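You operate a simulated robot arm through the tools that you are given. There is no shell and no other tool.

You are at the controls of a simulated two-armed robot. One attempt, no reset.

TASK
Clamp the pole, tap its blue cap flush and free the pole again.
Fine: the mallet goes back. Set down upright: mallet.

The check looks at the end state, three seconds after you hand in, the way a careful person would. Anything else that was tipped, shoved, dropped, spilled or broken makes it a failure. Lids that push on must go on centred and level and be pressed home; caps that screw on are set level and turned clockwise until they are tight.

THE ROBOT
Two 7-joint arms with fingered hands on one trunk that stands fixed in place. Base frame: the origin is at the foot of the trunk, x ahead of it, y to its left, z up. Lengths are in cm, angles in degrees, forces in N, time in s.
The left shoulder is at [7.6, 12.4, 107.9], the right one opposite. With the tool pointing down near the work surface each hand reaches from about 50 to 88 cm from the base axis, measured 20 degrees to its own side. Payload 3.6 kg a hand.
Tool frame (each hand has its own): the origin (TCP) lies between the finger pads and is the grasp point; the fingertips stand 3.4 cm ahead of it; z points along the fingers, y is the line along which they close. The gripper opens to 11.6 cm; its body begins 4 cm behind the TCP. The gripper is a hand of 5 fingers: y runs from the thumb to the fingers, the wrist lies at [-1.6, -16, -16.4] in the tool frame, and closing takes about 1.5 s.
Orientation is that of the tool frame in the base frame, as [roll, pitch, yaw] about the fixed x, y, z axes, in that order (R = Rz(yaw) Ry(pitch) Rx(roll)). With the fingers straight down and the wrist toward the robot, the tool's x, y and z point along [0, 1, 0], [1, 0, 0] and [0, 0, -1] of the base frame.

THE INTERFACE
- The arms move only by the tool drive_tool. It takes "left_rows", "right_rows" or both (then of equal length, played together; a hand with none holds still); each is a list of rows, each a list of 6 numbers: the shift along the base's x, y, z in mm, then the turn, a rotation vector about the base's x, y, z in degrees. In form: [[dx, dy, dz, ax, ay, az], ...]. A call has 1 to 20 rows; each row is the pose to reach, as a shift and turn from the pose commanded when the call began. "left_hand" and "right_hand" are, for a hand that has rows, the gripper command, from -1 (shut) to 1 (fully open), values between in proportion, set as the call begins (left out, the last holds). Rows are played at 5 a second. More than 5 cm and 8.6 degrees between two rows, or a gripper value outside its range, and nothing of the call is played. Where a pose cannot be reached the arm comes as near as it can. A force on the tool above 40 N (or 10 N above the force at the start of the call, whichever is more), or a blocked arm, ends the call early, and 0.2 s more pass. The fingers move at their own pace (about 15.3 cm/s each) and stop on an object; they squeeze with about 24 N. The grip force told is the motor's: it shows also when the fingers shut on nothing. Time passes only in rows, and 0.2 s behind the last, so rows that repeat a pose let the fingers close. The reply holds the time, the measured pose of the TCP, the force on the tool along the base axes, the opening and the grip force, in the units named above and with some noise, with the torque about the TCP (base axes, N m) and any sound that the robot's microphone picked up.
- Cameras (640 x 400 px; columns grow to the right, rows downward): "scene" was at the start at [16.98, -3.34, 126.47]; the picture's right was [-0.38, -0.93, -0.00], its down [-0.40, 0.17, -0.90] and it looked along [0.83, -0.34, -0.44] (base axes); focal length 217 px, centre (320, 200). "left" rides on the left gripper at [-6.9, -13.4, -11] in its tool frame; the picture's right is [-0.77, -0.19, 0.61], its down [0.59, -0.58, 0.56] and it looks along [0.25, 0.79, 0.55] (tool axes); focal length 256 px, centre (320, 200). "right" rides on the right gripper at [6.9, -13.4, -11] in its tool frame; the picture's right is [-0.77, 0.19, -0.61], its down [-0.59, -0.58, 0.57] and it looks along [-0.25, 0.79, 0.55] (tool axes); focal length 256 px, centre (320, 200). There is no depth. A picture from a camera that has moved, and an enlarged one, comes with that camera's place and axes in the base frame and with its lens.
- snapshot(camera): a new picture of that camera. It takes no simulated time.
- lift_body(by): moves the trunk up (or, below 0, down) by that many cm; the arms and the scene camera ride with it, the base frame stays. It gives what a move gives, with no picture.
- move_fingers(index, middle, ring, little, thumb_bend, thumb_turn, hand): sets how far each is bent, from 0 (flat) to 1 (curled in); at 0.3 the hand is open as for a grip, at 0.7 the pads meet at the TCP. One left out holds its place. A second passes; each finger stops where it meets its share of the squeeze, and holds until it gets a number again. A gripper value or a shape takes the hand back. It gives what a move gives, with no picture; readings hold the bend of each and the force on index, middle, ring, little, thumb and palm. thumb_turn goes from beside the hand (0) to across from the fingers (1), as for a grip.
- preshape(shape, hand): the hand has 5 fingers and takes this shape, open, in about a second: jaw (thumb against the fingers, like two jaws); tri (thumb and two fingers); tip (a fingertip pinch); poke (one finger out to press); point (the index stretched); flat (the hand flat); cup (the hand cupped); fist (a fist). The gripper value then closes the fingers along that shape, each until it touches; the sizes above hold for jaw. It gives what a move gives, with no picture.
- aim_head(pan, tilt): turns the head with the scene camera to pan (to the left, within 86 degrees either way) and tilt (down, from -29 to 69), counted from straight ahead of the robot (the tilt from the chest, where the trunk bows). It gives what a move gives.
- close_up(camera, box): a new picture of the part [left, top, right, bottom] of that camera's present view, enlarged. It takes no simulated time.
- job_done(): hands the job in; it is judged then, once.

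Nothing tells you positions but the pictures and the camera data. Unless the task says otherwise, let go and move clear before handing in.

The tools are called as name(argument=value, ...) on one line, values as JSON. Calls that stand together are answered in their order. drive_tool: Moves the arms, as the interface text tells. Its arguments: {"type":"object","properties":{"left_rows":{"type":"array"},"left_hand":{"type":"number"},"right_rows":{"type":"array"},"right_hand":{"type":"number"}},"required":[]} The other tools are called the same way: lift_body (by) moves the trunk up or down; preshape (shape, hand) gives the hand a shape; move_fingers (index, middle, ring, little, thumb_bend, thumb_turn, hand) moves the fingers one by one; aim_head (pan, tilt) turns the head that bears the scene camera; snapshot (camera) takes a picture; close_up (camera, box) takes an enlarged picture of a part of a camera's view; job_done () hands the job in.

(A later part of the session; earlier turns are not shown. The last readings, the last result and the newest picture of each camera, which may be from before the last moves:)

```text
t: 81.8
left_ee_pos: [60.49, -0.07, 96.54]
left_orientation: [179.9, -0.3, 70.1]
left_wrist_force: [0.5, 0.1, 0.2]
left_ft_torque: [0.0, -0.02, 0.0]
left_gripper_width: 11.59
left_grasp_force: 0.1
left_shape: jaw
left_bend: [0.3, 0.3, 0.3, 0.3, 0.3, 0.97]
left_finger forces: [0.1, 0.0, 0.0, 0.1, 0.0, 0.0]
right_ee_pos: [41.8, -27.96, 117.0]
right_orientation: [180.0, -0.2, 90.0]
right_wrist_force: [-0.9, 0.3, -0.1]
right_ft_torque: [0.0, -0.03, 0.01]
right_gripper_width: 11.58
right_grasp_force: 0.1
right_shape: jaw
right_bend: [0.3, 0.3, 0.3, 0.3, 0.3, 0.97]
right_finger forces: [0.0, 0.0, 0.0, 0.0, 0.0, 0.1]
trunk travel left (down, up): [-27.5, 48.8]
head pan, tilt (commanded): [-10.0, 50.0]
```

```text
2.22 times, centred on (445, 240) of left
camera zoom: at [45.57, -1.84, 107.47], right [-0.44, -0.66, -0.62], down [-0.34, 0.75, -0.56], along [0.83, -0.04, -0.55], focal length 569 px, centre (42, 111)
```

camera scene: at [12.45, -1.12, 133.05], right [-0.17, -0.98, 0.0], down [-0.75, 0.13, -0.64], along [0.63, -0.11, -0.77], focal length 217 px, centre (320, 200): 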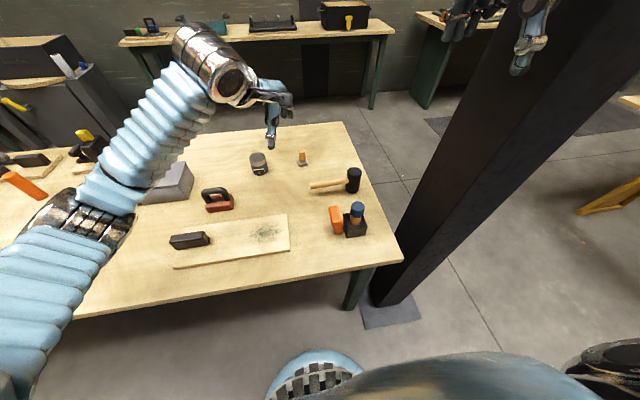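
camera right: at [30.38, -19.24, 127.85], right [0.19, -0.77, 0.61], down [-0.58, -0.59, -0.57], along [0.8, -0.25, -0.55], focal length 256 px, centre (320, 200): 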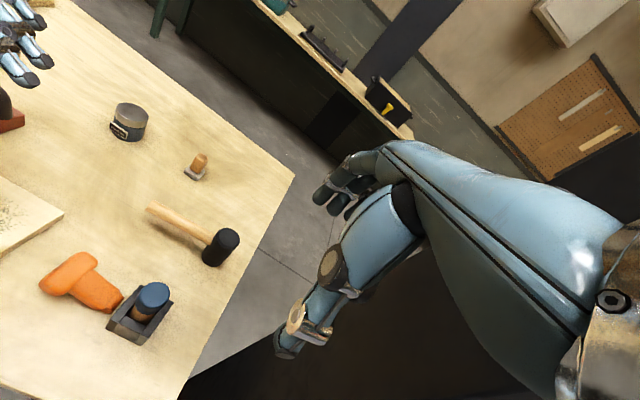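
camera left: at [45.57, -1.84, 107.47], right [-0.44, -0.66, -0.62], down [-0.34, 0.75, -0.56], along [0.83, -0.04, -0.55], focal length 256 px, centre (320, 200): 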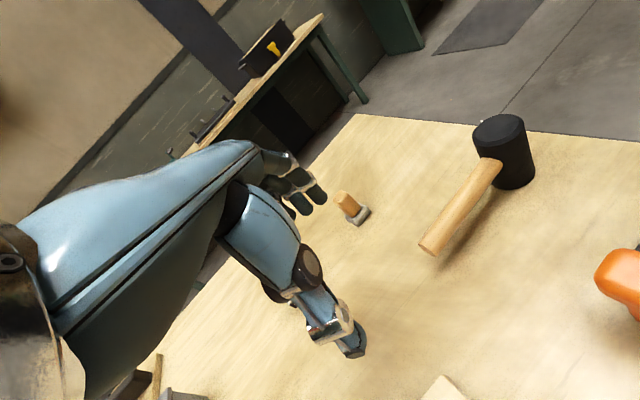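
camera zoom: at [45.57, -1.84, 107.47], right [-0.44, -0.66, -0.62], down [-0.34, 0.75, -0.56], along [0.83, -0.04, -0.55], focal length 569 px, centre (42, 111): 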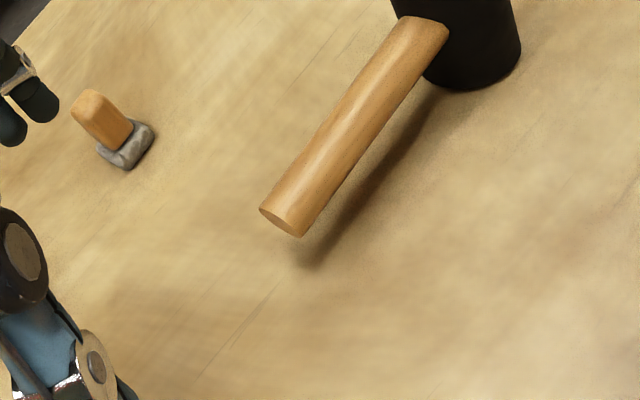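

I'll measure the mallet precisely from several cameras and record its original place before touching it.

aim_head(pan=-18, tilt=40)

snapshot(camera="scene")

close_up(camera="scene", box=[230, 130, 350, 210])

close_up(camera="right", box=[130, 160, 260, 270])

close_up(camera="left", box=[400, 100, 550, 270])

```text
t: 82.5
left_ee_pos: [60.59, 0.05, 96.5]
left_orientation: [179.9, -0.2, 69.9]
left_wrist_force: [-0.4, -0.1, 0.2]
left_ft_torque: [0.02, -0.02, -0.04]
left_gripper_width: 11.61
left_grasp_force: 0.1
left_shape: jaw
left_bend: [0.3, 0.3, 0.3, 0.3, 0.3, 0.97]
left_finger forces: [0.0, 0.1, 0.0, 0.0, 0.1, 0.0]
right_ee_pos: [41.84, -27.96, 116.92]
right_orientation: [-180.0, -0.1, 90.1]
right_wrist_force: [0.4, -0.5, 0.5]
right_ft_torque: [-0.01, 0.03, 0.0]
right_gripper_width: 11.58
right_grasp_force: 0.2
right_shape: jaw
right_bend: [0.3, 0.3, 0.3, 0.3, 0.3, 0.97]
right_finger forces: [0.1, 0.0, 0.0, 0.0, 0.1, 0.0]
trunk travel left (down, up): [-27.5, 48.8]
head pan, tilt (commanded): [-18.0, 40.0]
```

```text
taken
camera scene: at [16.58, -2.48, 124.25], right [-0.31, -0.95, 0.0], down [-0.61, 0.2, -0.77], along [0.73, -0.24, -0.64], focal length 217 px, centre (320, 200)
```

scene: 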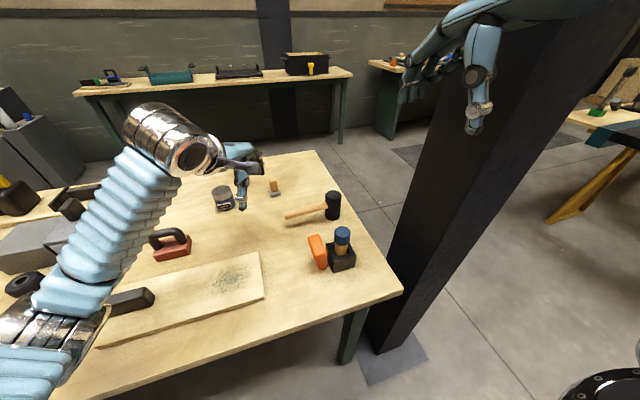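

```text
5.00 times, centred on (290, 170) of scene
camera zoom: at [16.58, -2.48, 124.25], right [-0.31, -0.95, 0.0], down [-0.61, 0.2, -0.77], along [0.73, -0.24, -0.64], focal length 1083 px, centre (470, 350)
```

zoom: 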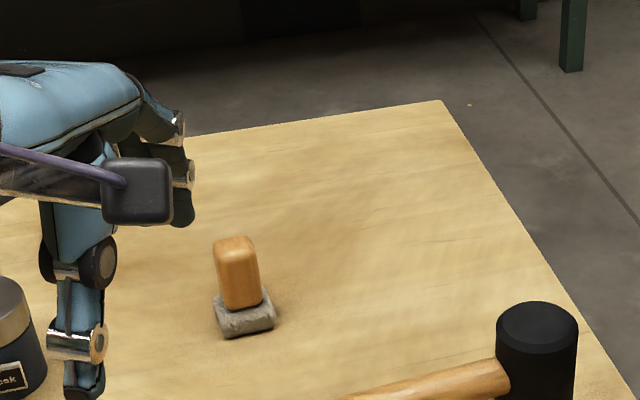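

```text
3.64 times, centred on (195, 215) of right
camera zoom: at [28.39, -21.2, 127.96], right [0.19, -0.77, 0.61], down [-0.58, -0.59, -0.57], along [0.79, -0.25, -0.56], focal length 931 px, centre (774, 146)
```

zoom: 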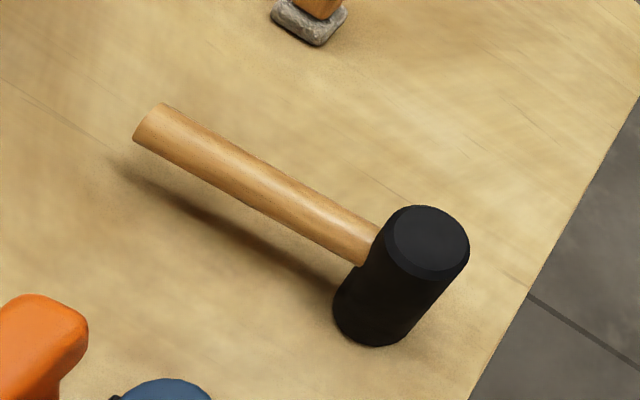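

```text
2.35 times, centred on (475, 185) of left
camera zoom: at [45.62, -1.84, 107.4], right [-0.44, -0.66, -0.62], down [-0.34, 0.75, -0.56], along [0.83, -0.04, -0.55], focal length 602 px, centre (-45, 235)
```

zoom: 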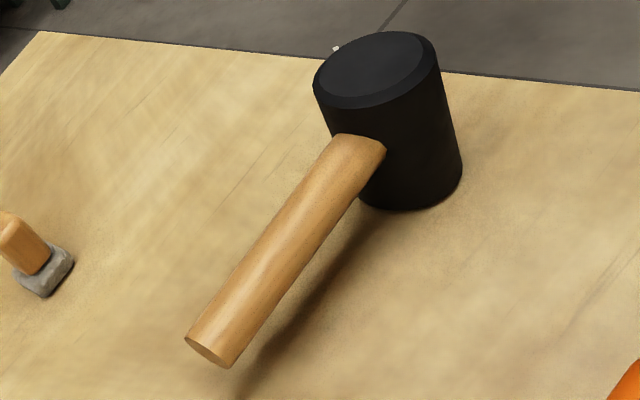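

Mallet: head axis ≈[64.4,-22.6], top z≈82.4; handle horizontal at z≈80 pointing to [62.8,-6.9] (about 5.5° off +y). I'll bring the left hand above the handle, closing direction across it, and check the reach.

drive_tool(left_rows=[[6, -30, 0, 0, 0, 5], [12, -60, 0, 0, 0, 10], [18, -90, 0, 0, 0, 15], [24, -120, 0, 0, 0, 20], [28, -145, -10, 0, 0, 25], [28, -145, -30, 0, 0, 25], [28, -145, -30, 0, 0, 25]])

snapshot(camera="left")

snapshot(camera="scene")

```text
t: 84.1
left_ee_pos: [63.4, -14.44, 93.42]
left_orientation: [-179.9, -0.4, 95.0]
left_wrist_force: [-0.4, 0.4, 0.0]
left_ft_torque: [0.01, 0.01, -0.02]
left_gripper_width: 11.59
left_grasp_force: 0.2
left_shape: jaw
left_bend: [0.3, 0.3, 0.3, 0.3, 0.3, 0.97]
left_finger forces: [0.1, 0.0, 0.1, 0.0, 0.1, 0.0]
right_ee_pos: [41.96, -27.9, 116.96]
right_orientation: [-180.0, -0.3, 90.0]
right_wrist_force: [0.3, -0.6, -0.4]
right_ft_torque: [-0.02, 0.0, -0.01]
right_gripper_width: 11.6
right_grasp_force: 0.0
right_shape: jaw
right_bend: [0.3, 0.3, 0.3, 0.3, 0.3, 0.97]
right_finger forces: [0.1, 0.1, 0.0, 0.0, 0.0, 0.1]
trunk travel left (down, up): [-27.5, 48.8]
head pan, tilt (commanded): [-18.0, 40.0]
```

```text
taken
camera left: at [50.68, -22.52, 104.33], right [-0.12, -0.78, -0.62], down [-0.63, 0.54, -0.56], along [0.77, 0.32, -0.55], focal length 256 px, centre (320, 200)
```

left: 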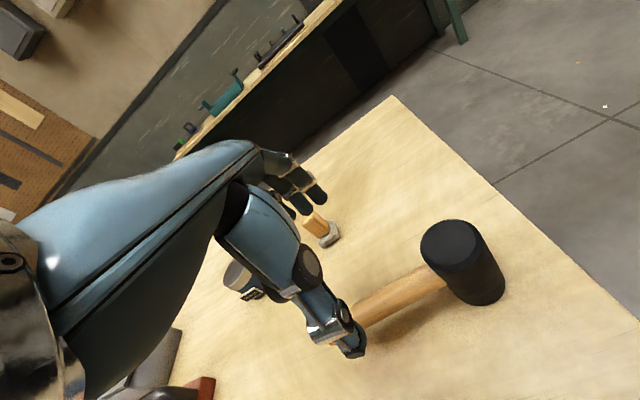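

```text
taken
camera scene: at [16.6, -2.54, 124.26], right [-0.31, -0.95, 0.0], down [-0.61, 0.2, -0.77], along [0.73, -0.24, -0.64], focal length 217 px, centre (320, 200)
```

scene: 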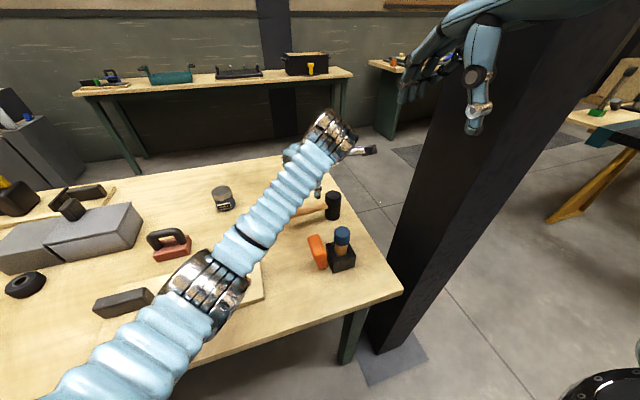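

Reach is exact. Checking the alignment over the handle before descending.

close_up(camera="left", box=[250, 170, 520, 370])

close_up(camera="right", box=[60, 140, 280, 310])

```text
2.00 times, centred on (385, 270) of left
camera zoom: at [50.68, -22.52, 104.33], right [-0.12, -0.78, -0.62], down [-0.63, 0.54, -0.56], along [0.77, 0.32, -0.55], focal length 512 px, centre (190, 60)
```

zoom: 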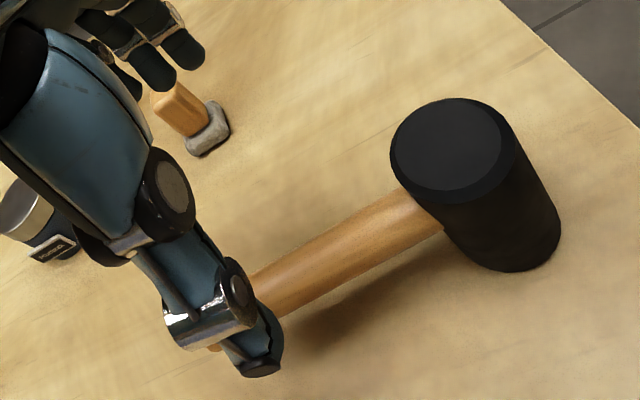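

```text
2.35 times, centred on (170, 225) of right
camera zoom: at [28.42, -21.25, 127.95], right [0.19, -0.77, 0.61], down [-0.58, -0.59, -0.57], along [0.79, -0.24, -0.56], focal length 602 px, centre (673, 141)
```

zoom: 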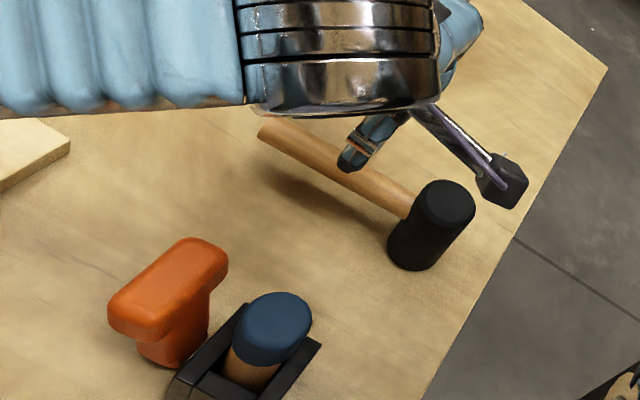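

Well aligned: thumb on the near side, fingers beyond the handle. Descending to grasp height.

drive_tool(left_rows=[[0, 0, -30, 0, 0, 0], [0, 0, -60, 0, 0, 0], [0, 0, -90, 0, 0, 0], [0, 0, -115, 0, 0, 0], [0, 0, -135, 0, 0, 0], [0, 0, -135, 0, 0, 0]])

snapshot(camera="left")

close_up(camera="right", box=[60, 140, 280, 310])

```text
t: 85.5
left_ee_pos: [63.29, -14.51, 79.88]
left_orientation: [-180.0, -0.3, 95.1]
left_wrist_force: [0.4, -0.5, 0.0]
left_ft_torque: [-0.01, 0.0, 0.01]
left_gripper_width: 11.57
left_grasp_force: 0.0
left_shape: jaw
left_bend: [0.3, 0.3, 0.3, 0.3, 0.3, 0.97]
left_finger forces: [0.0, 0.1, 0.0, 0.0, 0.0, 0.0]
right_ee_pos: [41.82, -28.1, 116.95]
right_orientation: [-180.0, -0.1, 90.0]
right_wrist_force: [0.1, -0.3, 0.0]
right_ft_torque: [0.01, 0.02, 0.02]
right_gripper_width: 11.6
right_grasp_force: 0.0
right_shape: jaw
right_bend: [0.3, 0.3, 0.3, 0.3, 0.3, 0.97]
right_finger forces: [0.0, 0.0, 0.0, 0.0, 0.0, 0.0]
trunk travel left (down, up): [-27.5, 48.8]
head pan, tilt (commanded): [-18.0, 40.0]
```

```text
taken
camera left: at [50.69, -22.53, 90.79], right [-0.12, -0.78, -0.62], down [-0.63, 0.54, -0.56], along [0.77, 0.32, -0.55], focal length 256 px, centre (320, 200)
```

left: 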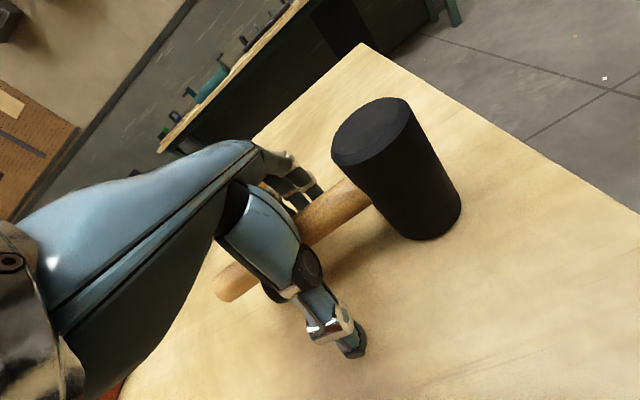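

```text
2.35 times, centred on (170, 225) of right
camera zoom: at [28.4, -21.24, 127.95], right [0.19, -0.77, 0.61], down [-0.58, -0.59, -0.57], along [0.79, -0.24, -0.56], focal length 602 px, centre (673, 141)
```

zoom: 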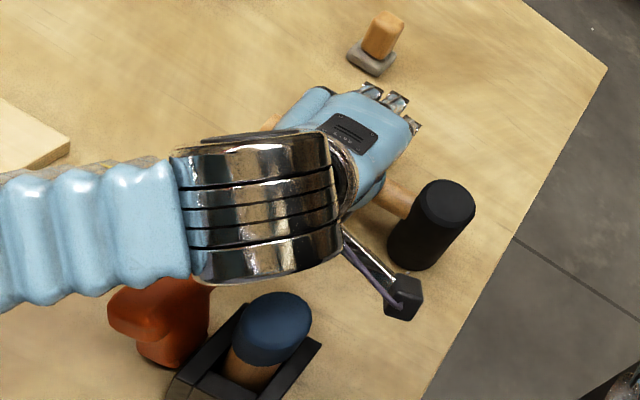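

Hand straddles the handle. Closing the grip.

drive_tool(left_rows=[[0, 0, 0, 0, 0, 0], [0, 0, 0, 0, 0, 0], [0, 0, 0, 0, 0, 0], [0, 0, 0, 0, 0, 0], [0, 0, 0, 0, 0, 0], [0, 0, 0, 0, 0, 0], [0, 0, 0, 0, 0, 0], [0, 0, 0, 0, 0, 0], [0, 0, 0, 0, 0, 0], [0, 0, 0, 0, 0, 0]], left_hand=-1)

snapshot(camera="left")

close_up(camera="right", box=[60, 140, 280, 310])

```text
t: 87.7
left_ee_pos: [63.3, -14.43, 79.88]
left_orientation: [180.0, -0.3, 94.9]
left_wrist_force: [0.0, -0.9, -1.1]
left_ft_torque: [-0.03, 0.01, -0.04]
left_gripper_width: 0.4
left_grasp_force: 23.7
left_shape: jaw
left_bend: [0.7, 0.7, 0.69, 0.69, 0.7, 1.0]
left_finger forces: [1.0, 0.1, 0.1, 1.6, 3.2, 0.1]
right_ee_pos: [41.82, -28.16, 116.9]
right_orientation: [-179.9, -0.2, 90.0]
right_wrist_force: [0.3, 0.3, -0.8]
right_ft_torque: [-0.02, -0.03, -0.01]
right_gripper_width: 11.59
right_grasp_force: 0.1
right_shape: jaw
right_bend: [0.3, 0.3, 0.3, 0.3, 0.3, 0.97]
right_finger forces: [0.0, 0.0, 0.0, 0.1, 0.0, 0.0]
trunk travel left (down, up): [-27.5, 48.8]
head pan, tilt (commanded): [-18.0, 40.0]
```

```text
taken
camera left: at [50.69, -22.54, 90.82], right [-0.12, -0.78, -0.62], down [-0.63, 0.54, -0.56], along [0.77, 0.32, -0.55], focal length 256 px, centre (320, 200)
```

left: 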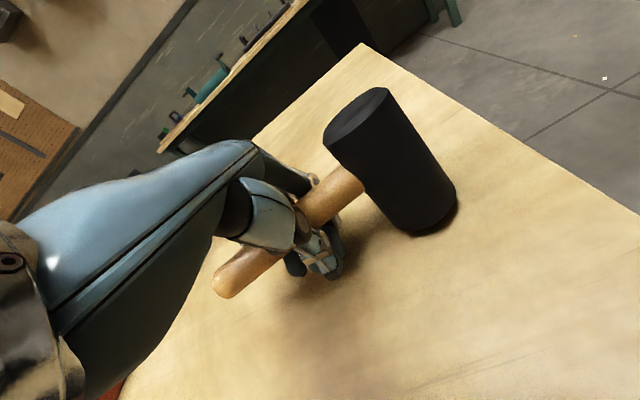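

```text
2.35 times, centred on (170, 225) of right
camera zoom: at [28.41, -21.25, 127.95], right [0.19, -0.77, 0.61], down [-0.58, -0.59, -0.57], along [0.79, -0.24, -0.56], focal length 602 px, centre (673, 141)
```

zoom: 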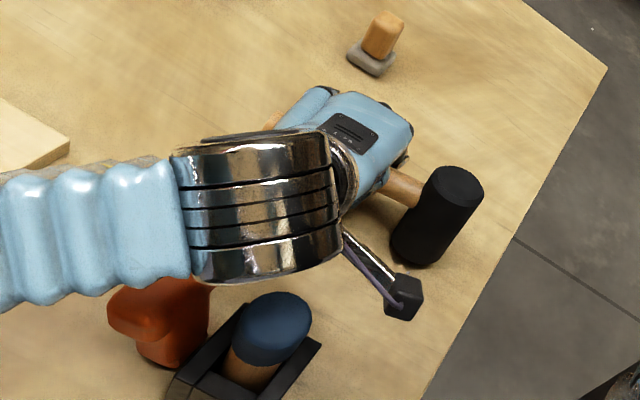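

The fingers met just beneath the handle — it sits about 0.7 cm higher than I judged, so it's cradled, not pinched, and the mallet is tilted slightly. I'll open so it settles back upright, raise the hand ~1.3 cm and re-grip.

drive_tool(left_rows=[[0, 0, 0, 0, 0, 0], [0, 0, 0, 0, 0, 0], [0, 0, 0, 0, 0, 0], [0, 0, 0, 0, 0, 0], [0, 0, 0, 0, 0, 0], [0, 0, 0, 0, 0, 0], [0, 0, 0, 0, 0, 0], [0, 0, 0, 0, 0, 0]], left_hand=1)

snapshot(camera="left")

close_up(camera="right", box=[60, 140, 280, 310])

```text
t: 89.5
left_ee_pos: [63.35, -14.55, 79.89]
left_orientation: [180.0, -0.3, 95.0]
left_wrist_force: [0.2, 0.0, -0.5]
left_ft_torque: [0.02, -0.02, 0.04]
left_gripper_width: 11.54
left_grasp_force: 0.2
left_shape: jaw
left_bend: [0.3, 0.3, 0.3, 0.3, 0.3, 0.97]
left_finger forces: [0.0, 0.0, 0.0, 0.1, 0.0, 0.0]
right_ee_pos: [41.93, -28.1, 116.99]
right_orientation: [-180.0, -0.2, 90.1]
right_wrist_force: [0.3, -1.2, 0.2]
right_ft_torque: [0.03, 0.0, 0.01]
right_gripper_width: 11.59
right_grasp_force: 0.0
right_shape: jaw
right_bend: [0.3, 0.3, 0.3, 0.3, 0.3, 0.97]
right_finger forces: [0.0, 0.0, 0.0, 0.0, 0.0, 0.1]
trunk travel left (down, up): [-27.5, 48.8]
head pan, tilt (commanded): [-18.0, 40.0]
```

```text
taken
camera left: at [50.69, -22.54, 90.83], right [-0.12, -0.78, -0.62], down [-0.63, 0.54, -0.56], along [0.77, 0.32, -0.55], focal length 256 px, centre (320, 200)
```

left: 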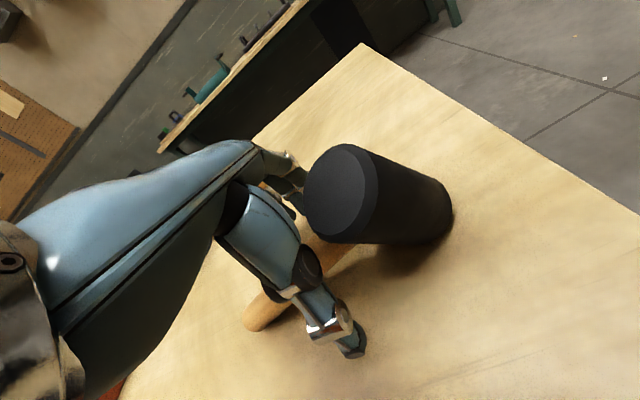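

```text
2.35 times, centred on (170, 225) of right
camera zoom: at [28.4, -21.24, 127.95], right [0.19, -0.77, 0.61], down [-0.58, -0.59, -0.57], along [0.79, -0.24, -0.56], focal length 602 px, centre (673, 141)
```

zoom: 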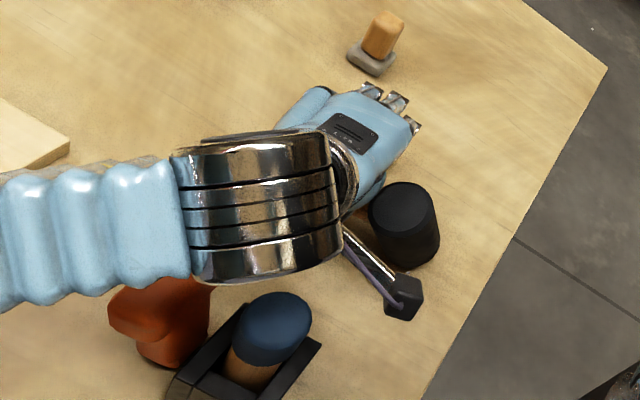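

The mallet rocked over onto its handle end (head tilted ~20°), still in place. A better way is to hold the mallet by its head from above with the right hand — palm over the head gives a straight, firm tap and an easy upright set-down. First I'll take the left hand straight up and away.

drive_tool(left_rows=[[0, 0, 15, 0, 0, 0], [0, 0, 35, 0, 0, 0], [0, 0, 65, 0, 0, 0], [0, 0, 100, 0, 0, 0], [0, 20, 140, 0, 0, 0], [0, 50, 170, 0, 0, 0]])

snapshot(camera="left")

snapshot(camera="scene")

```text
t: 90.9
left_ee_pos: [63.36, -9.34, 96.81]
left_orientation: [180.0, -0.4, 95.0]
left_wrist_force: [0.0, -0.4, -0.1]
left_ft_torque: [0.01, 0.01, -0.02]
left_gripper_width: 11.6
left_grasp_force: 0.0
left_shape: jaw
left_bend: [0.3, 0.3, 0.3, 0.3, 0.3, 0.97]
left_finger forces: [0.0, 0.1, 0.1, 0.0, 0.0, 0.1]
right_ee_pos: [41.91, -27.89, 117.05]
right_orientation: [180.0, -0.1, 90.1]
right_wrist_force: [-0.1, 0.1, 0.4]
right_ft_torque: [0.01, 0.01, 0.02]
right_gripper_width: 11.6
right_grasp_force: 0.2
right_shape: jaw
right_bend: [0.3, 0.3, 0.3, 0.3, 0.3, 0.97]
right_finger forces: [0.0, 0.0, 0.0, 0.0, 0.0, 0.0]
trunk travel left (down, up): [-27.5, 48.8]
head pan, tilt (commanded): [-18.0, 40.0]
```

```text
taken
camera left: at [50.62, -17.36, 107.75], right [-0.12, -0.78, -0.62], down [-0.63, 0.54, -0.56], along [0.77, 0.32, -0.55], focal length 256 px, centre (320, 200)
```

left: 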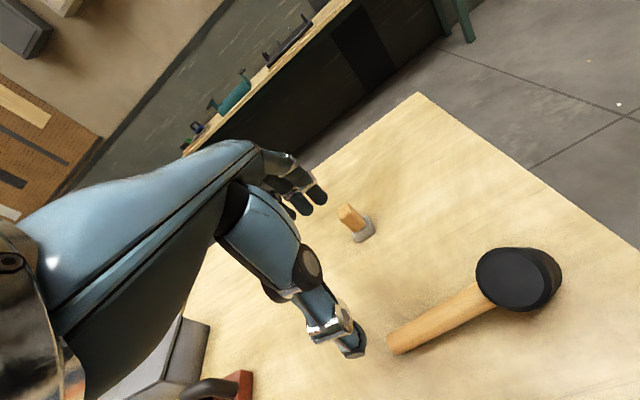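

```text
taken
camera scene: at [16.58, -2.46, 124.26], right [-0.31, -0.95, 0.0], down [-0.61, 0.2, -0.77], along [0.73, -0.24, -0.64], focal length 217 px, centre (320, 200)
```

scene: 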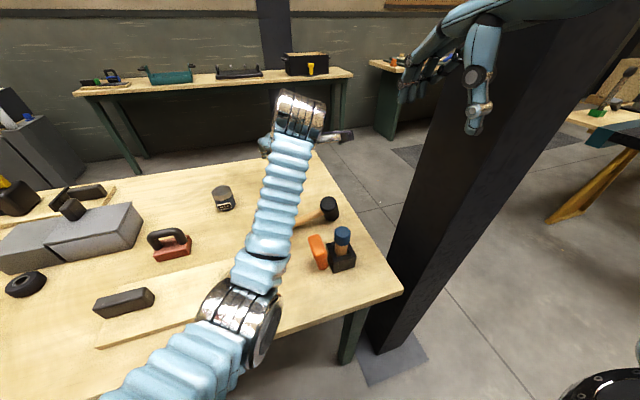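

Left hand is clear and the mallet rests where it was, tilted on its handle. I'll reverse the left arm out to the left along the path it came by, turning it back as I go so the elbow stays good.

drive_tool(left_rows=[[-6, 20, 10, 0, 0, -5], [-12, 40, 20, 0, 0, -10], [-18, 60, 30, 0, 0, -17], [-26, 75, 40, 0, 0, -24], [-34, 88, 50, 0, 0, -31], [-42, 101, 60, 0, 0, -38], [-50, 114, 70, 0, 0, -45], [-58, 127, 80, 0, 0, -52], [-66, 140, 90, 0, 0, -59], [-74, 152, 90, 0, 0, -66], [-82, 164, 90, 0, 0, -73], [-90, 176, 90, 0, 0, -80], [-98, 190, 90, 0, 0, -88], [-105, 205, 90, 0, 0, -95], [-110, 230, 90, 0, 0, -95], [-110, 260, 90, 0, 0, -95]])

snapshot(camera="scene")

```text
t: 94.3
left_ee_pos: [52.12, 16.78, 106.18]
left_orientation: [-179.9, -0.4, -0.1]
left_wrist_force: [0.4, 0.1, 0.0]
left_ft_torque: [-0.02, -0.04, -0.03]
left_gripper_width: 11.59
left_grasp_force: 0.1
left_shape: jaw
left_bend: [0.3, 0.3, 0.3, 0.3, 0.3, 0.97]
left_finger forces: [0.0, 0.0, 0.0, 0.1, 0.0, 0.1]
right_ee_pos: [42.06, -27.88, 117.04]
right_orientation: [179.9, -0.1, 90.0]
right_wrist_force: [-1.3, -0.3, -0.7]
right_ft_torque: [0.01, 0.0, -0.03]
right_gripper_width: 11.6
right_grasp_force: 0.1
right_shape: jaw
right_bend: [0.3, 0.3, 0.3, 0.3, 0.3, 0.97]
right_finger forces: [0.1, 0.0, 0.1, 0.1, 0.0, 0.1]
trunk travel left (down, up): [-27.5, 48.8]
head pan, tilt (commanded): [-18.0, 40.0]
```

```text
taken
camera scene: at [16.56, -2.38, 124.26], right [-0.31, -0.95, 0.0], down [-0.61, 0.2, -0.77], along [0.73, -0.24, -0.64], focal length 217 px, centre (320, 200)
```

scene: 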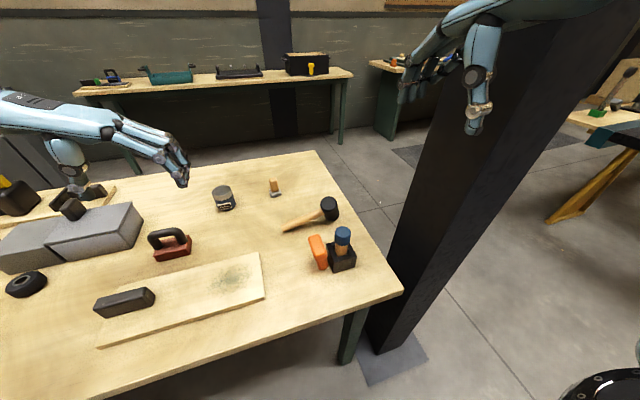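

The left arm is parked well. Now measuring the tilted mallet head from three cameras.

close_up(camera="scene", box=[270, 185, 360, 245])

close_up(camera="right", box=[130, 160, 260, 270])

snapshot(camera="left")

```text
6.67 times, centred on (315, 215) of scene
camera zoom: at [16.56, -2.38, 124.26], right [-0.31, -0.95, 0.0], down [-0.61, 0.2, -0.77], along [0.73, -0.24, -0.64], focal length 1444 px, centre (353, 100)
```

zoom: 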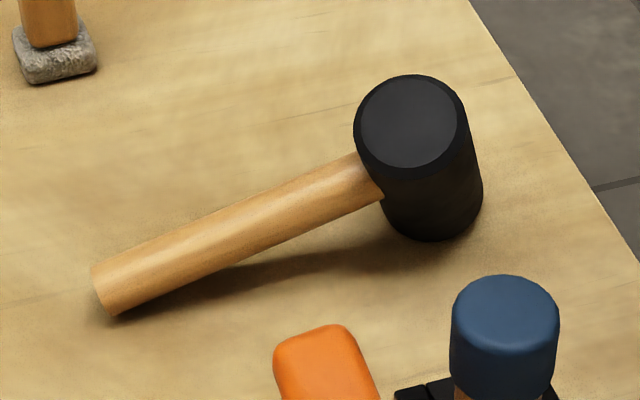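

```text
3.64 times, centred on (195, 215) of right
camera zoom: at [28.39, -21.08, 127.98], right [0.19, -0.77, 0.61], down [-0.58, -0.59, -0.57], along [0.8, -0.24, -0.55], focal length 931 px, centre (774, 146)
```

zoom: 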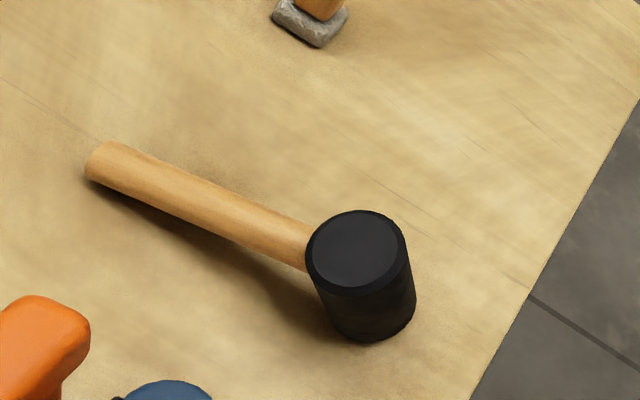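

```text
taken
camera left: at [45.33, 30.2, 117.05], right [-0.77, 0.19, -0.62], down [0.59, 0.58, -0.56], along [0.25, -0.8, -0.55], focal length 256 px, centre (320, 200)
```

left: 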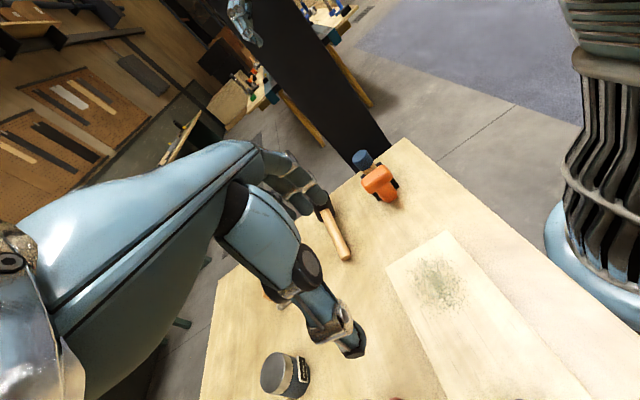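

The mallet shifted ~3.6 cm toward me: head now ≈[60.7,-22,75.8] bottom to [60.85,-19.4,83] top, tilted 20° toward its handle (which points +y, down to [61.7,-5.4,76]). I'll bring the right hand over it with a matching 20° tilt, gripping the upper part of the head (keeping the camera pod clear of the lever).

drive_tool(right_rows=[[30, 15, -10, -4, 0.12, -0.7], [65, 35, -30, -8, 0.25, -1.4], [100, 55, -50, -12, 0.37, -2.1], [135, 75, -75, -16, 0.5, -2.8], [165, 90, -100, -20, 0.61, -3.5], [180, 100, -130, -20, 0.61, -3.5], [188, 103, -160, -20, 0.61, -3.5], [190, 104, -190, -20, 0.61, -3.5], [190, 104, -190, -20, 0.61, -3.5]], right_hand=1)

snapshot(camera="right")

snapshot(camera="scene")

snapshot(camera="left")

```text
t: 96.3
left_ee_pos: [52.27, 16.53, 106.14]
left_orientation: [-180.0, -0.3, 0.0]
left_wrist_force: [-0.4, 0.0, 0.2]
left_ft_torque: [0.02, -0.03, 0.0]
left_gripper_width: 11.56
left_grasp_force: 0.1
left_shape: jaw
left_bend: [0.3, 0.3, 0.3, 0.3, 0.3, 0.97]
left_finger forces: [0.0, 0.0, 0.1, 0.1, 0.0, 0.0]
right_ee_pos: [59.18, -18.75, 98.48]
right_orientation: [-180.0, 19.8, 86.4]
right_wrist_force: [0.6, 0.5, -0.9]
right_ft_torque: [0.02, -0.02, 0.01]
right_gripper_width: 11.61
right_grasp_force: 0.0
right_shape: jaw
right_bend: [0.3, 0.3, 0.3, 0.3, 0.3, 0.97]
right_finger forces: [0.0, 0.0, 0.1, 0.1, 0.0, 0.0]
right hand out of reach, approached as far as the arm can: row 7, 8, 9
trunk travel left (down, up): [-27.5, 48.8]
head pan, tilt (commanded): [-18.0, 40.0]
```

```text
taken
camera right: at [46.45, -7.74, 106.47], right [0.15, -0.53, 0.84], down [-0.62, -0.71, -0.33], along [0.77, -0.47, -0.44], focal length 256 px, centre (320, 200)
```

right: 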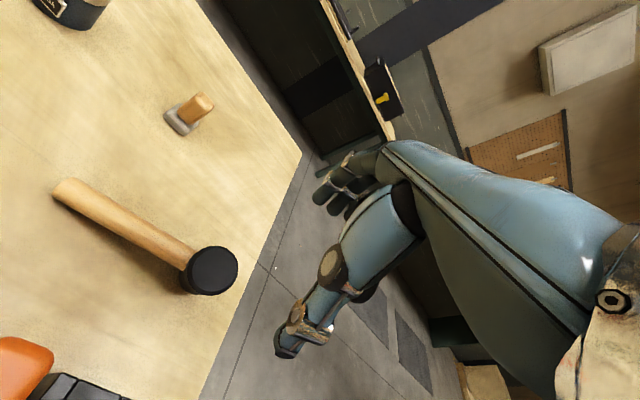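

```text
taken
camera scene: at [16.58, -2.48, 124.26], right [-0.31, -0.95, 0.0], down [-0.61, 0.2, -0.77], along [0.73, -0.24, -0.64], focal length 217 px, centre (320, 200)
```

scene: 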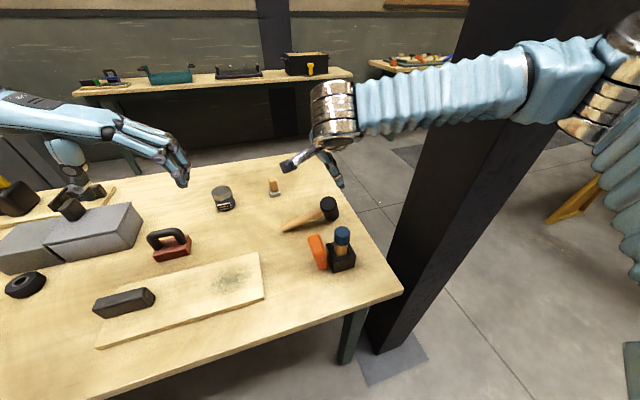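

```text
taken
camera left: at [45.39, 30.04, 117.05], right [-0.77, 0.19, -0.61], down [0.59, 0.58, -0.56], along [0.25, -0.8, -0.55], focal length 256 px, centre (320, 200)
```

left: 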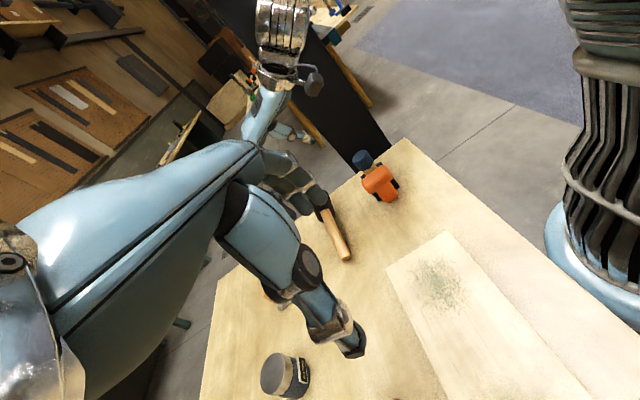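

The right wrist can't lean that way here, but it needn't: the head tilts in the plane across my closing direction, so an untilted hand closing along x grips it equally well, and I can then rotate the hand the comfortable way to stand it upright. Un-tilting and moving above the head.

drive_tool(right_rows=[[0, -5, 8, 6.7, -0.2, 1.2], [0, -8, 15, 13.4, -0.4, 2.4], [5, -8, 20, 20, -0.6, 3.5], [16, -8, 5, 20, -0.6, 3.5], [16, -8, -20, 20, -0.6, 3.5], [16, -8, -50, 20, -0.6, 3.5], [16, -8, -50, 20, -0.6, 3.5]])

snapshot(camera="right")

close_up(camera="scene", box=[260, 130, 380, 250])

```text
t: 97.9
left_ee_pos: [52.32, 16.51, 106.12]
left_orientation: [179.9, -0.3, -0.1]
left_wrist_force: [-0.1, -0.3, -0.4]
left_ft_torque: [0.0, 0.01, -0.01]
left_gripper_width: 11.6
left_grasp_force: 0.1
left_shape: jaw
left_bend: [0.3, 0.3, 0.3, 0.3, 0.3, 0.97]
left_finger forces: [0.1, 0.0, 0.0, 0.0, 0.1, 0.1]
right_ee_pos: [61.08, -19.51, 93.39]
right_orientation: [-180.0, -0.1, 90.0]
right_wrist_force: [0.0, 0.3, 0.3]
right_ft_torque: [-0.01, -0.01, -0.02]
right_gripper_width: 11.59
right_grasp_force: 0.0
right_shape: jaw
right_bend: [0.3, 0.3, 0.3, 0.3, 0.3, 0.97]
right_finger forces: [0.0, 0.0, 0.0, 0.0, 0.1, 0.0]
trunk travel left (down, up): [-27.5, 48.8]
head pan, tilt (commanded): [-18.0, 40.0]
```

```text
taken
camera right: at [47.65, -12.81, 104.36], right [0.19, -0.77, 0.61], down [-0.58, -0.59, -0.57], along [0.8, -0.25, -0.55], focal length 256 px, centre (320, 200)
```

right: 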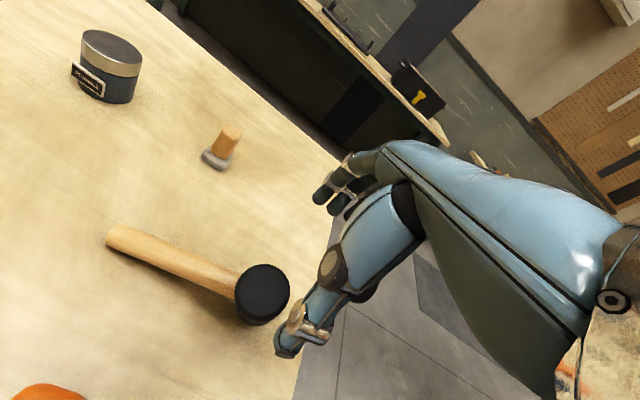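

```text
3.33 times, centred on (320, 190) of scene
camera zoom: at [16.56, -2.46, 124.26], right [-0.31, -0.95, 0.0], down [-0.61, 0.2, -0.77], along [0.73, -0.24, -0.64], focal length 722 px, centre (320, 233)
```

zoom: 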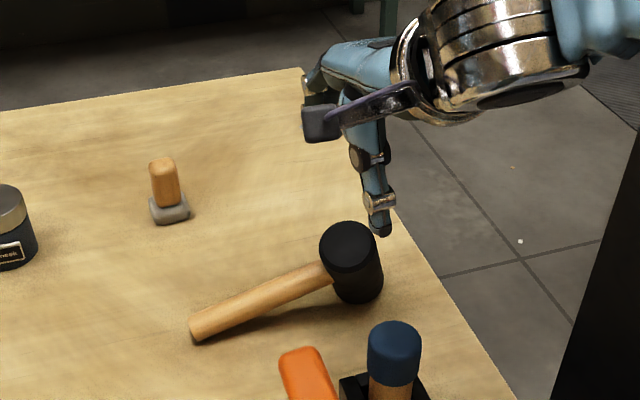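

Right hand is exactly over the head. Lowering so the fingers straddle the head along x.

drive_tool(right_rows=[[-3, -1, -30, 0, 0, 0], [-3, -1, -60, 0, 0, 0], [-3, -1, -90, 0, 0, 0], [-3, -1, -112, 0, 0, 0], [-3, -1, -127, 0, 0, 0], [-3, -1, -127, 0, 0, 0]])

snapshot(camera="right")

close_up(camera="scene", box=[260, 130, 380, 250])

```text
t: 99.3
left_ee_pos: [52.25, 16.55, 106.09]
left_orientation: [-179.9, -0.3, 0.0]
left_wrist_force: [-0.2, 0.0, 0.7]
left_ft_torque: [0.02, -0.01, -0.02]
left_gripper_width: 11.58
left_grasp_force: 0.1
left_shape: jaw
left_bend: [0.3, 0.3, 0.3, 0.3, 0.3, 0.97]
left_finger forces: [0.1, 0.0, 0.0, 0.1, 0.0, 0.0]
right_ee_pos: [59.02, -21.09, 82.65]
right_orientation: [-179.9, -0.2, 89.9]
right_wrist_force: [0.8, 0.1, 0.5]
right_ft_torque: [0.0, 0.03, -0.03]
right_gripper_width: 11.62
right_grasp_force: 0.0
right_shape: jaw
right_bend: [0.3, 0.3, 0.3, 0.3, 0.3, 0.97]
right_finger forces: [0.0, 0.0, 0.0, 0.1, 0.0, 0.0]
right hand out of reach, approached as far as the arm can: row 3, 4, 5, 6
trunk travel left (down, up): [-27.5, 48.8]
head pan, tilt (commanded): [-18.0, 40.0]
```

```text
taken
camera right: at [45.63, -14.39, 93.59], right [0.19, -0.77, 0.61], down [-0.58, -0.59, -0.57], along [0.79, -0.24, -0.56], focal length 256 px, centre (320, 200)
```

right: 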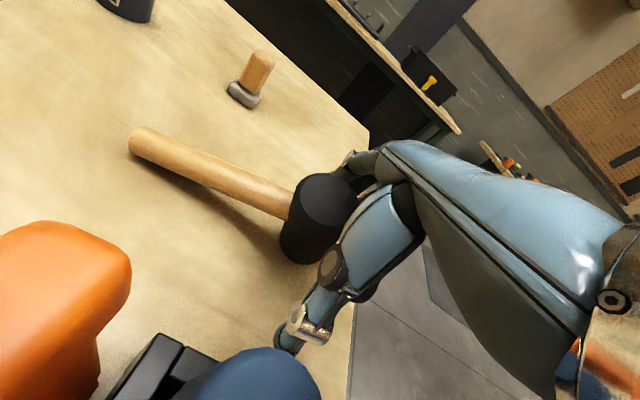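

```text
3.33 times, centred on (320, 190) of scene
camera zoom: at [16.58, -2.46, 124.26], right [-0.31, -0.95, 0.0], down [-0.61, 0.2, -0.77], along [0.73, -0.24, -0.64], focal length 722 px, centre (320, 233)
```

zoom: 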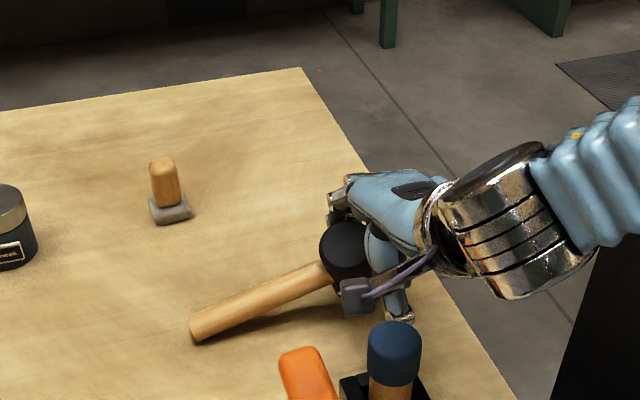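

The right arm hits its limit 2 cm short here (its elbow rides too high beside the column). I'll take the right hand straight up and back to its park pose, and use the left hand for the head grip instead, since it reached this area well.

drive_tool(right_rows=[[0, 0, 20, 0, 0, 0], [0, 0, 50, 0, 0, 0], [0, 0, 90, 0, 0, 0], [-10, -5, 130, 0, 0, 0], [-40, -15, 170, 0, 0, 0], [-70, -25, 210, 0, 0, 0], [-100, -35, 250, 0, 0, 0], [-130, -50, 290, 0, 0, 0], [-160, -65, 330, 0, 0, 0], [-175, -70, 345, 0, 0, 0]])

close_up(camera="scene", box=[270, 185, 360, 245])

```text
refused: row 5 steps farther than a row can; nothing moved
```

```text
6.67 times, centred on (315, 215) of scene
camera zoom: at [16.58, -2.46, 124.26], right [-0.31, -0.95, 0.0], down [-0.61, 0.2, -0.77], along [0.73, -0.24, -0.64], focal length 1444 px, centre (353, 100)
```

zoom: 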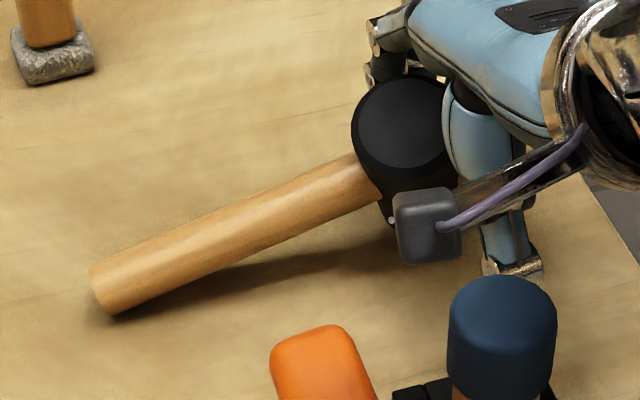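

drive_tool(right_rows=[[0, 0, 20, 0, 0, 0], [0, 0, 50, 0, 0, 0], [0, 0, 90, 0, 0, 0], [-8, -5, 130, 0, 0, 0], [-30, -12, 165, 0, 0, 0], [-52, -20, 200, 0, 0, 0], [-74, -28, 235, 0, 0, 0], [-98, -37, 265, 0, 0, 0], [-122, -46, 295, 0, 0, 0], [-146, -55, 325, 0, 0, 0], [-170, -65, 345, 0, 0, 0]])

close_up(camera="scene", box=[270, 185, 360, 245])

```text
t: 101.7
left_ee_pos: [52.25, 16.62, 106.17]
left_orientation: [-180.0, -0.4, 0.0]
left_wrist_force: [-0.4, -0.3, 1.0]
left_ft_torque: [0.01, -0.03, 0.0]
left_gripper_width: 11.59
left_grasp_force: 0.1
left_shape: jaw
left_bend: [0.3, 0.3, 0.3, 0.3, 0.3, 0.97]
left_finger forces: [0.0, 0.0, 0.0, 0.0, 0.1, 0.0]
right_ee_pos: [42.06, -27.75, 117.1]
right_orientation: [-179.9, -0.1, 90.1]
right_wrist_force: [-0.4, -0.2, 0.4]
right_ft_torque: [0.02, 0.01, 0.0]
right_gripper_width: 11.59
right_grasp_force: 0.1
right_shape: jaw
right_bend: [0.3, 0.3, 0.3, 0.3, 0.3, 0.97]
right_finger forces: [0.1, 0.0, 0.0, 0.0, 0.0, 0.1]
trunk travel left (down, up): [-27.5, 48.8]
head pan, tilt (commanded): [-18.0, 40.0]
```

```text
6.67 times, centred on (315, 215) of scene
camera zoom: at [16.56, -2.48, 124.26], right [-0.31, -0.95, 0.0], down [-0.61, 0.2, -0.77], along [0.73, -0.24, -0.64], focal length 1444 px, centre (353, 100)
```

zoom: 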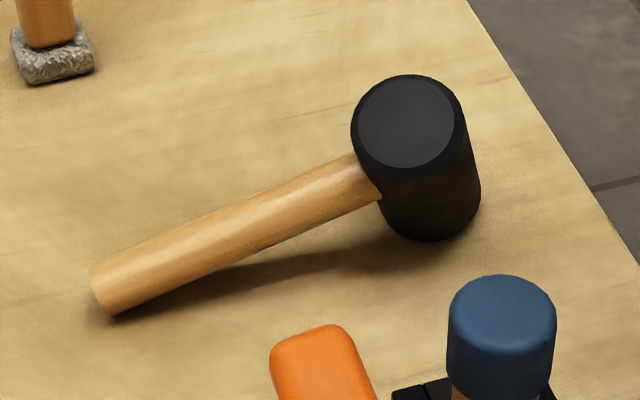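

The mallet is untouched and the right arm is parked. Now the left hand: turning to point forward-right (yaw 75°) and moving over the mallet head.

drive_tool(left_rows=[[8, -18, 0, 0, 0, 7], [16, -36, 0, 0, 0, 14], [24, -54, 0, 0, 0, 21], [32, -72, 0, 0, 0, 28], [40, -90, 0, 0, 0, 35], [48, -108, 0, 0, 0, 42], [56, -126, 0, 0, 0, 49], [64, -146, 0, 0, 0, 56], [72, -166, 0, 0, 0, 63], [80, -190, 0, 0, 0, 69], [82, -215, 0, 0, 0, 75], [82, -250, -10, 0, 0, 75], [82, -285, -25, 0, 0, 75], [82, -320, -45, 0, 0, 75], [82, -350, -65, 0, 0, 75], [82, -378, -90, 0, 0, 75], [82, -378, -110, 0, 0, 75], [82, -378, -110, 0, 0, 75]])

snapshot(camera="left")

snapshot(camera="scene")

```text
t: 105.5
left_ee_pos: [60.62, -21.42, 95.09]
left_orientation: [-179.9, -0.3, 75.0]
left_wrist_force: [0.0, 0.0, -0.4]
left_ft_torque: [0.01, 0.01, -0.02]
left_gripper_width: 11.58
left_grasp_force: 0.2
left_shape: jaw
left_bend: [0.3, 0.3, 0.3, 0.3, 0.3, 0.97]
left_finger forces: [0.0, 0.1, 0.0, 0.0, 0.0, 0.1]
right_ee_pos: [42.25, -27.8, 117.11]
right_orientation: [-179.9, -0.2, 90.0]
right_wrist_force: [-0.6, -0.2, -0.5]
right_ft_torque: [0.0, 0.01, -0.01]
right_gripper_width: 11.58
right_grasp_force: 0.0
right_shape: jaw
right_bend: [0.3, 0.3, 0.3, 0.3, 0.3, 0.97]
right_finger forces: [0.0, 0.0, 0.0, 0.0, 0.0, 0.1]
trunk travel left (down, up): [-27.5, 48.8]
head pan, tilt (commanded): [-18.0, 40.0]
```

```text
taken
camera left: at [45.91, -24.58, 105.88], right [-0.38, -0.69, -0.62], down [-0.4, 0.72, -0.56], along [0.83, 0.04, -0.55], focal length 256 px, centre (320, 200)
```

left: 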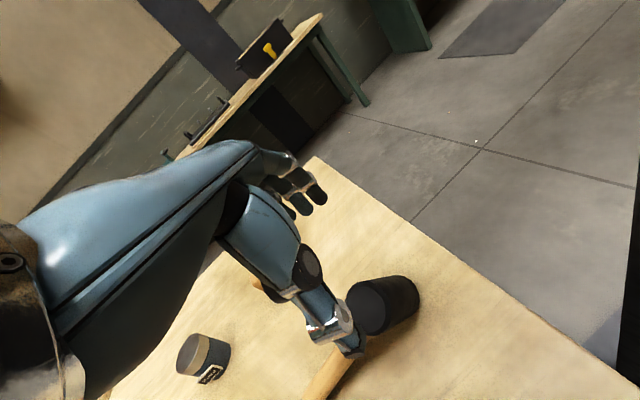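

```text
taken
camera scene: at [16.6, -2.55, 124.26], right [-0.31, -0.95, 0.0], down [-0.61, 0.2, -0.77], along [0.73, -0.24, -0.64], focal length 217 px, centre (320, 200)
```

scene: 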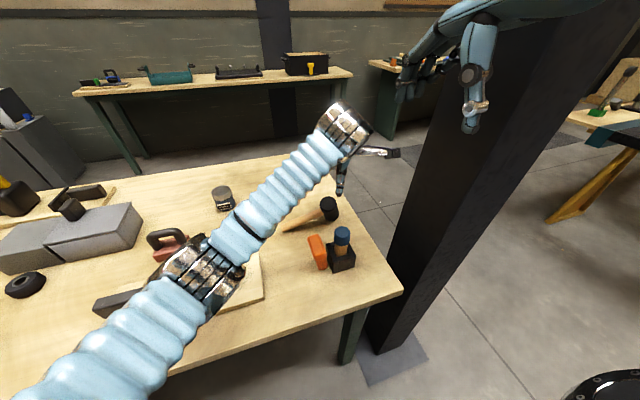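

Exact again. Descending in two stages with a check.

drive_tool(left_rows=[[0, 1, -30, 0, 0, 0], [0, 1, -60, 0, 0, 0], [0, 1, -85, 0, 0, 0], [0, 1, -100, 0, 0, 0], [0, 1, -100, 0, 0, 0]])

snapshot(camera="left")

close_up(camera="right", box=[60, 130, 280, 310])

```text
t: 106.7
left_ee_pos: [60.59, -21.18, 84.9]
left_orientation: [179.9, -0.3, 75.1]
left_wrist_force: [0.2, -0.1, 0.0]
left_ft_torque: [0.02, 0.02, -0.02]
left_gripper_width: 11.59
left_grasp_force: 0.0
left_shape: jaw
left_bend: [0.3, 0.3, 0.3, 0.3, 0.3, 0.97]
left_finger forces: [0.0, 0.1, 0.0, 0.0, 0.1, 0.0]
right_ee_pos: [42.08, -27.77, 117.17]
right_orientation: [-180.0, -0.2, 90.0]
right_wrist_force: [-0.2, -0.1, -0.5]
right_ft_torque: [-0.01, 0.0, 0.0]
right_gripper_width: 11.58
right_grasp_force: 0.0
right_shape: jaw
right_bend: [0.3, 0.3, 0.3, 0.3, 0.3, 0.97]
right_finger forces: [0.0, 0.1, 0.0, 0.2, 0.0, 0.0]
trunk travel left (down, up): [-27.5, 48.8]
head pan, tilt (commanded): [-18.0, 40.0]
```

```text
taken
camera left: at [45.99, -24.37, 95.82], right [-0.38, -0.69, -0.62], down [-0.4, 0.72, -0.56], along [0.83, 0.04, -0.55], focal length 256 px, centre (320, 200)
```

left: 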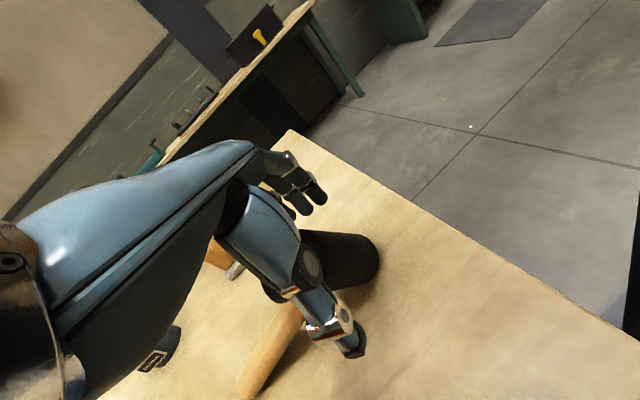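

```text
2.22 times, centred on (170, 220) of right
camera zoom: at [28.7, -21.01, 128.06], right [0.19, -0.77, 0.61], down [-0.58, -0.59, -0.57], along [0.79, -0.24, -0.56], focal length 569 px, centre (653, 156)
```

zoom: 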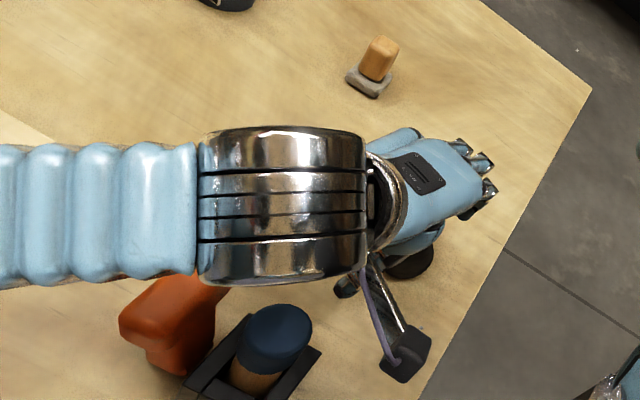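

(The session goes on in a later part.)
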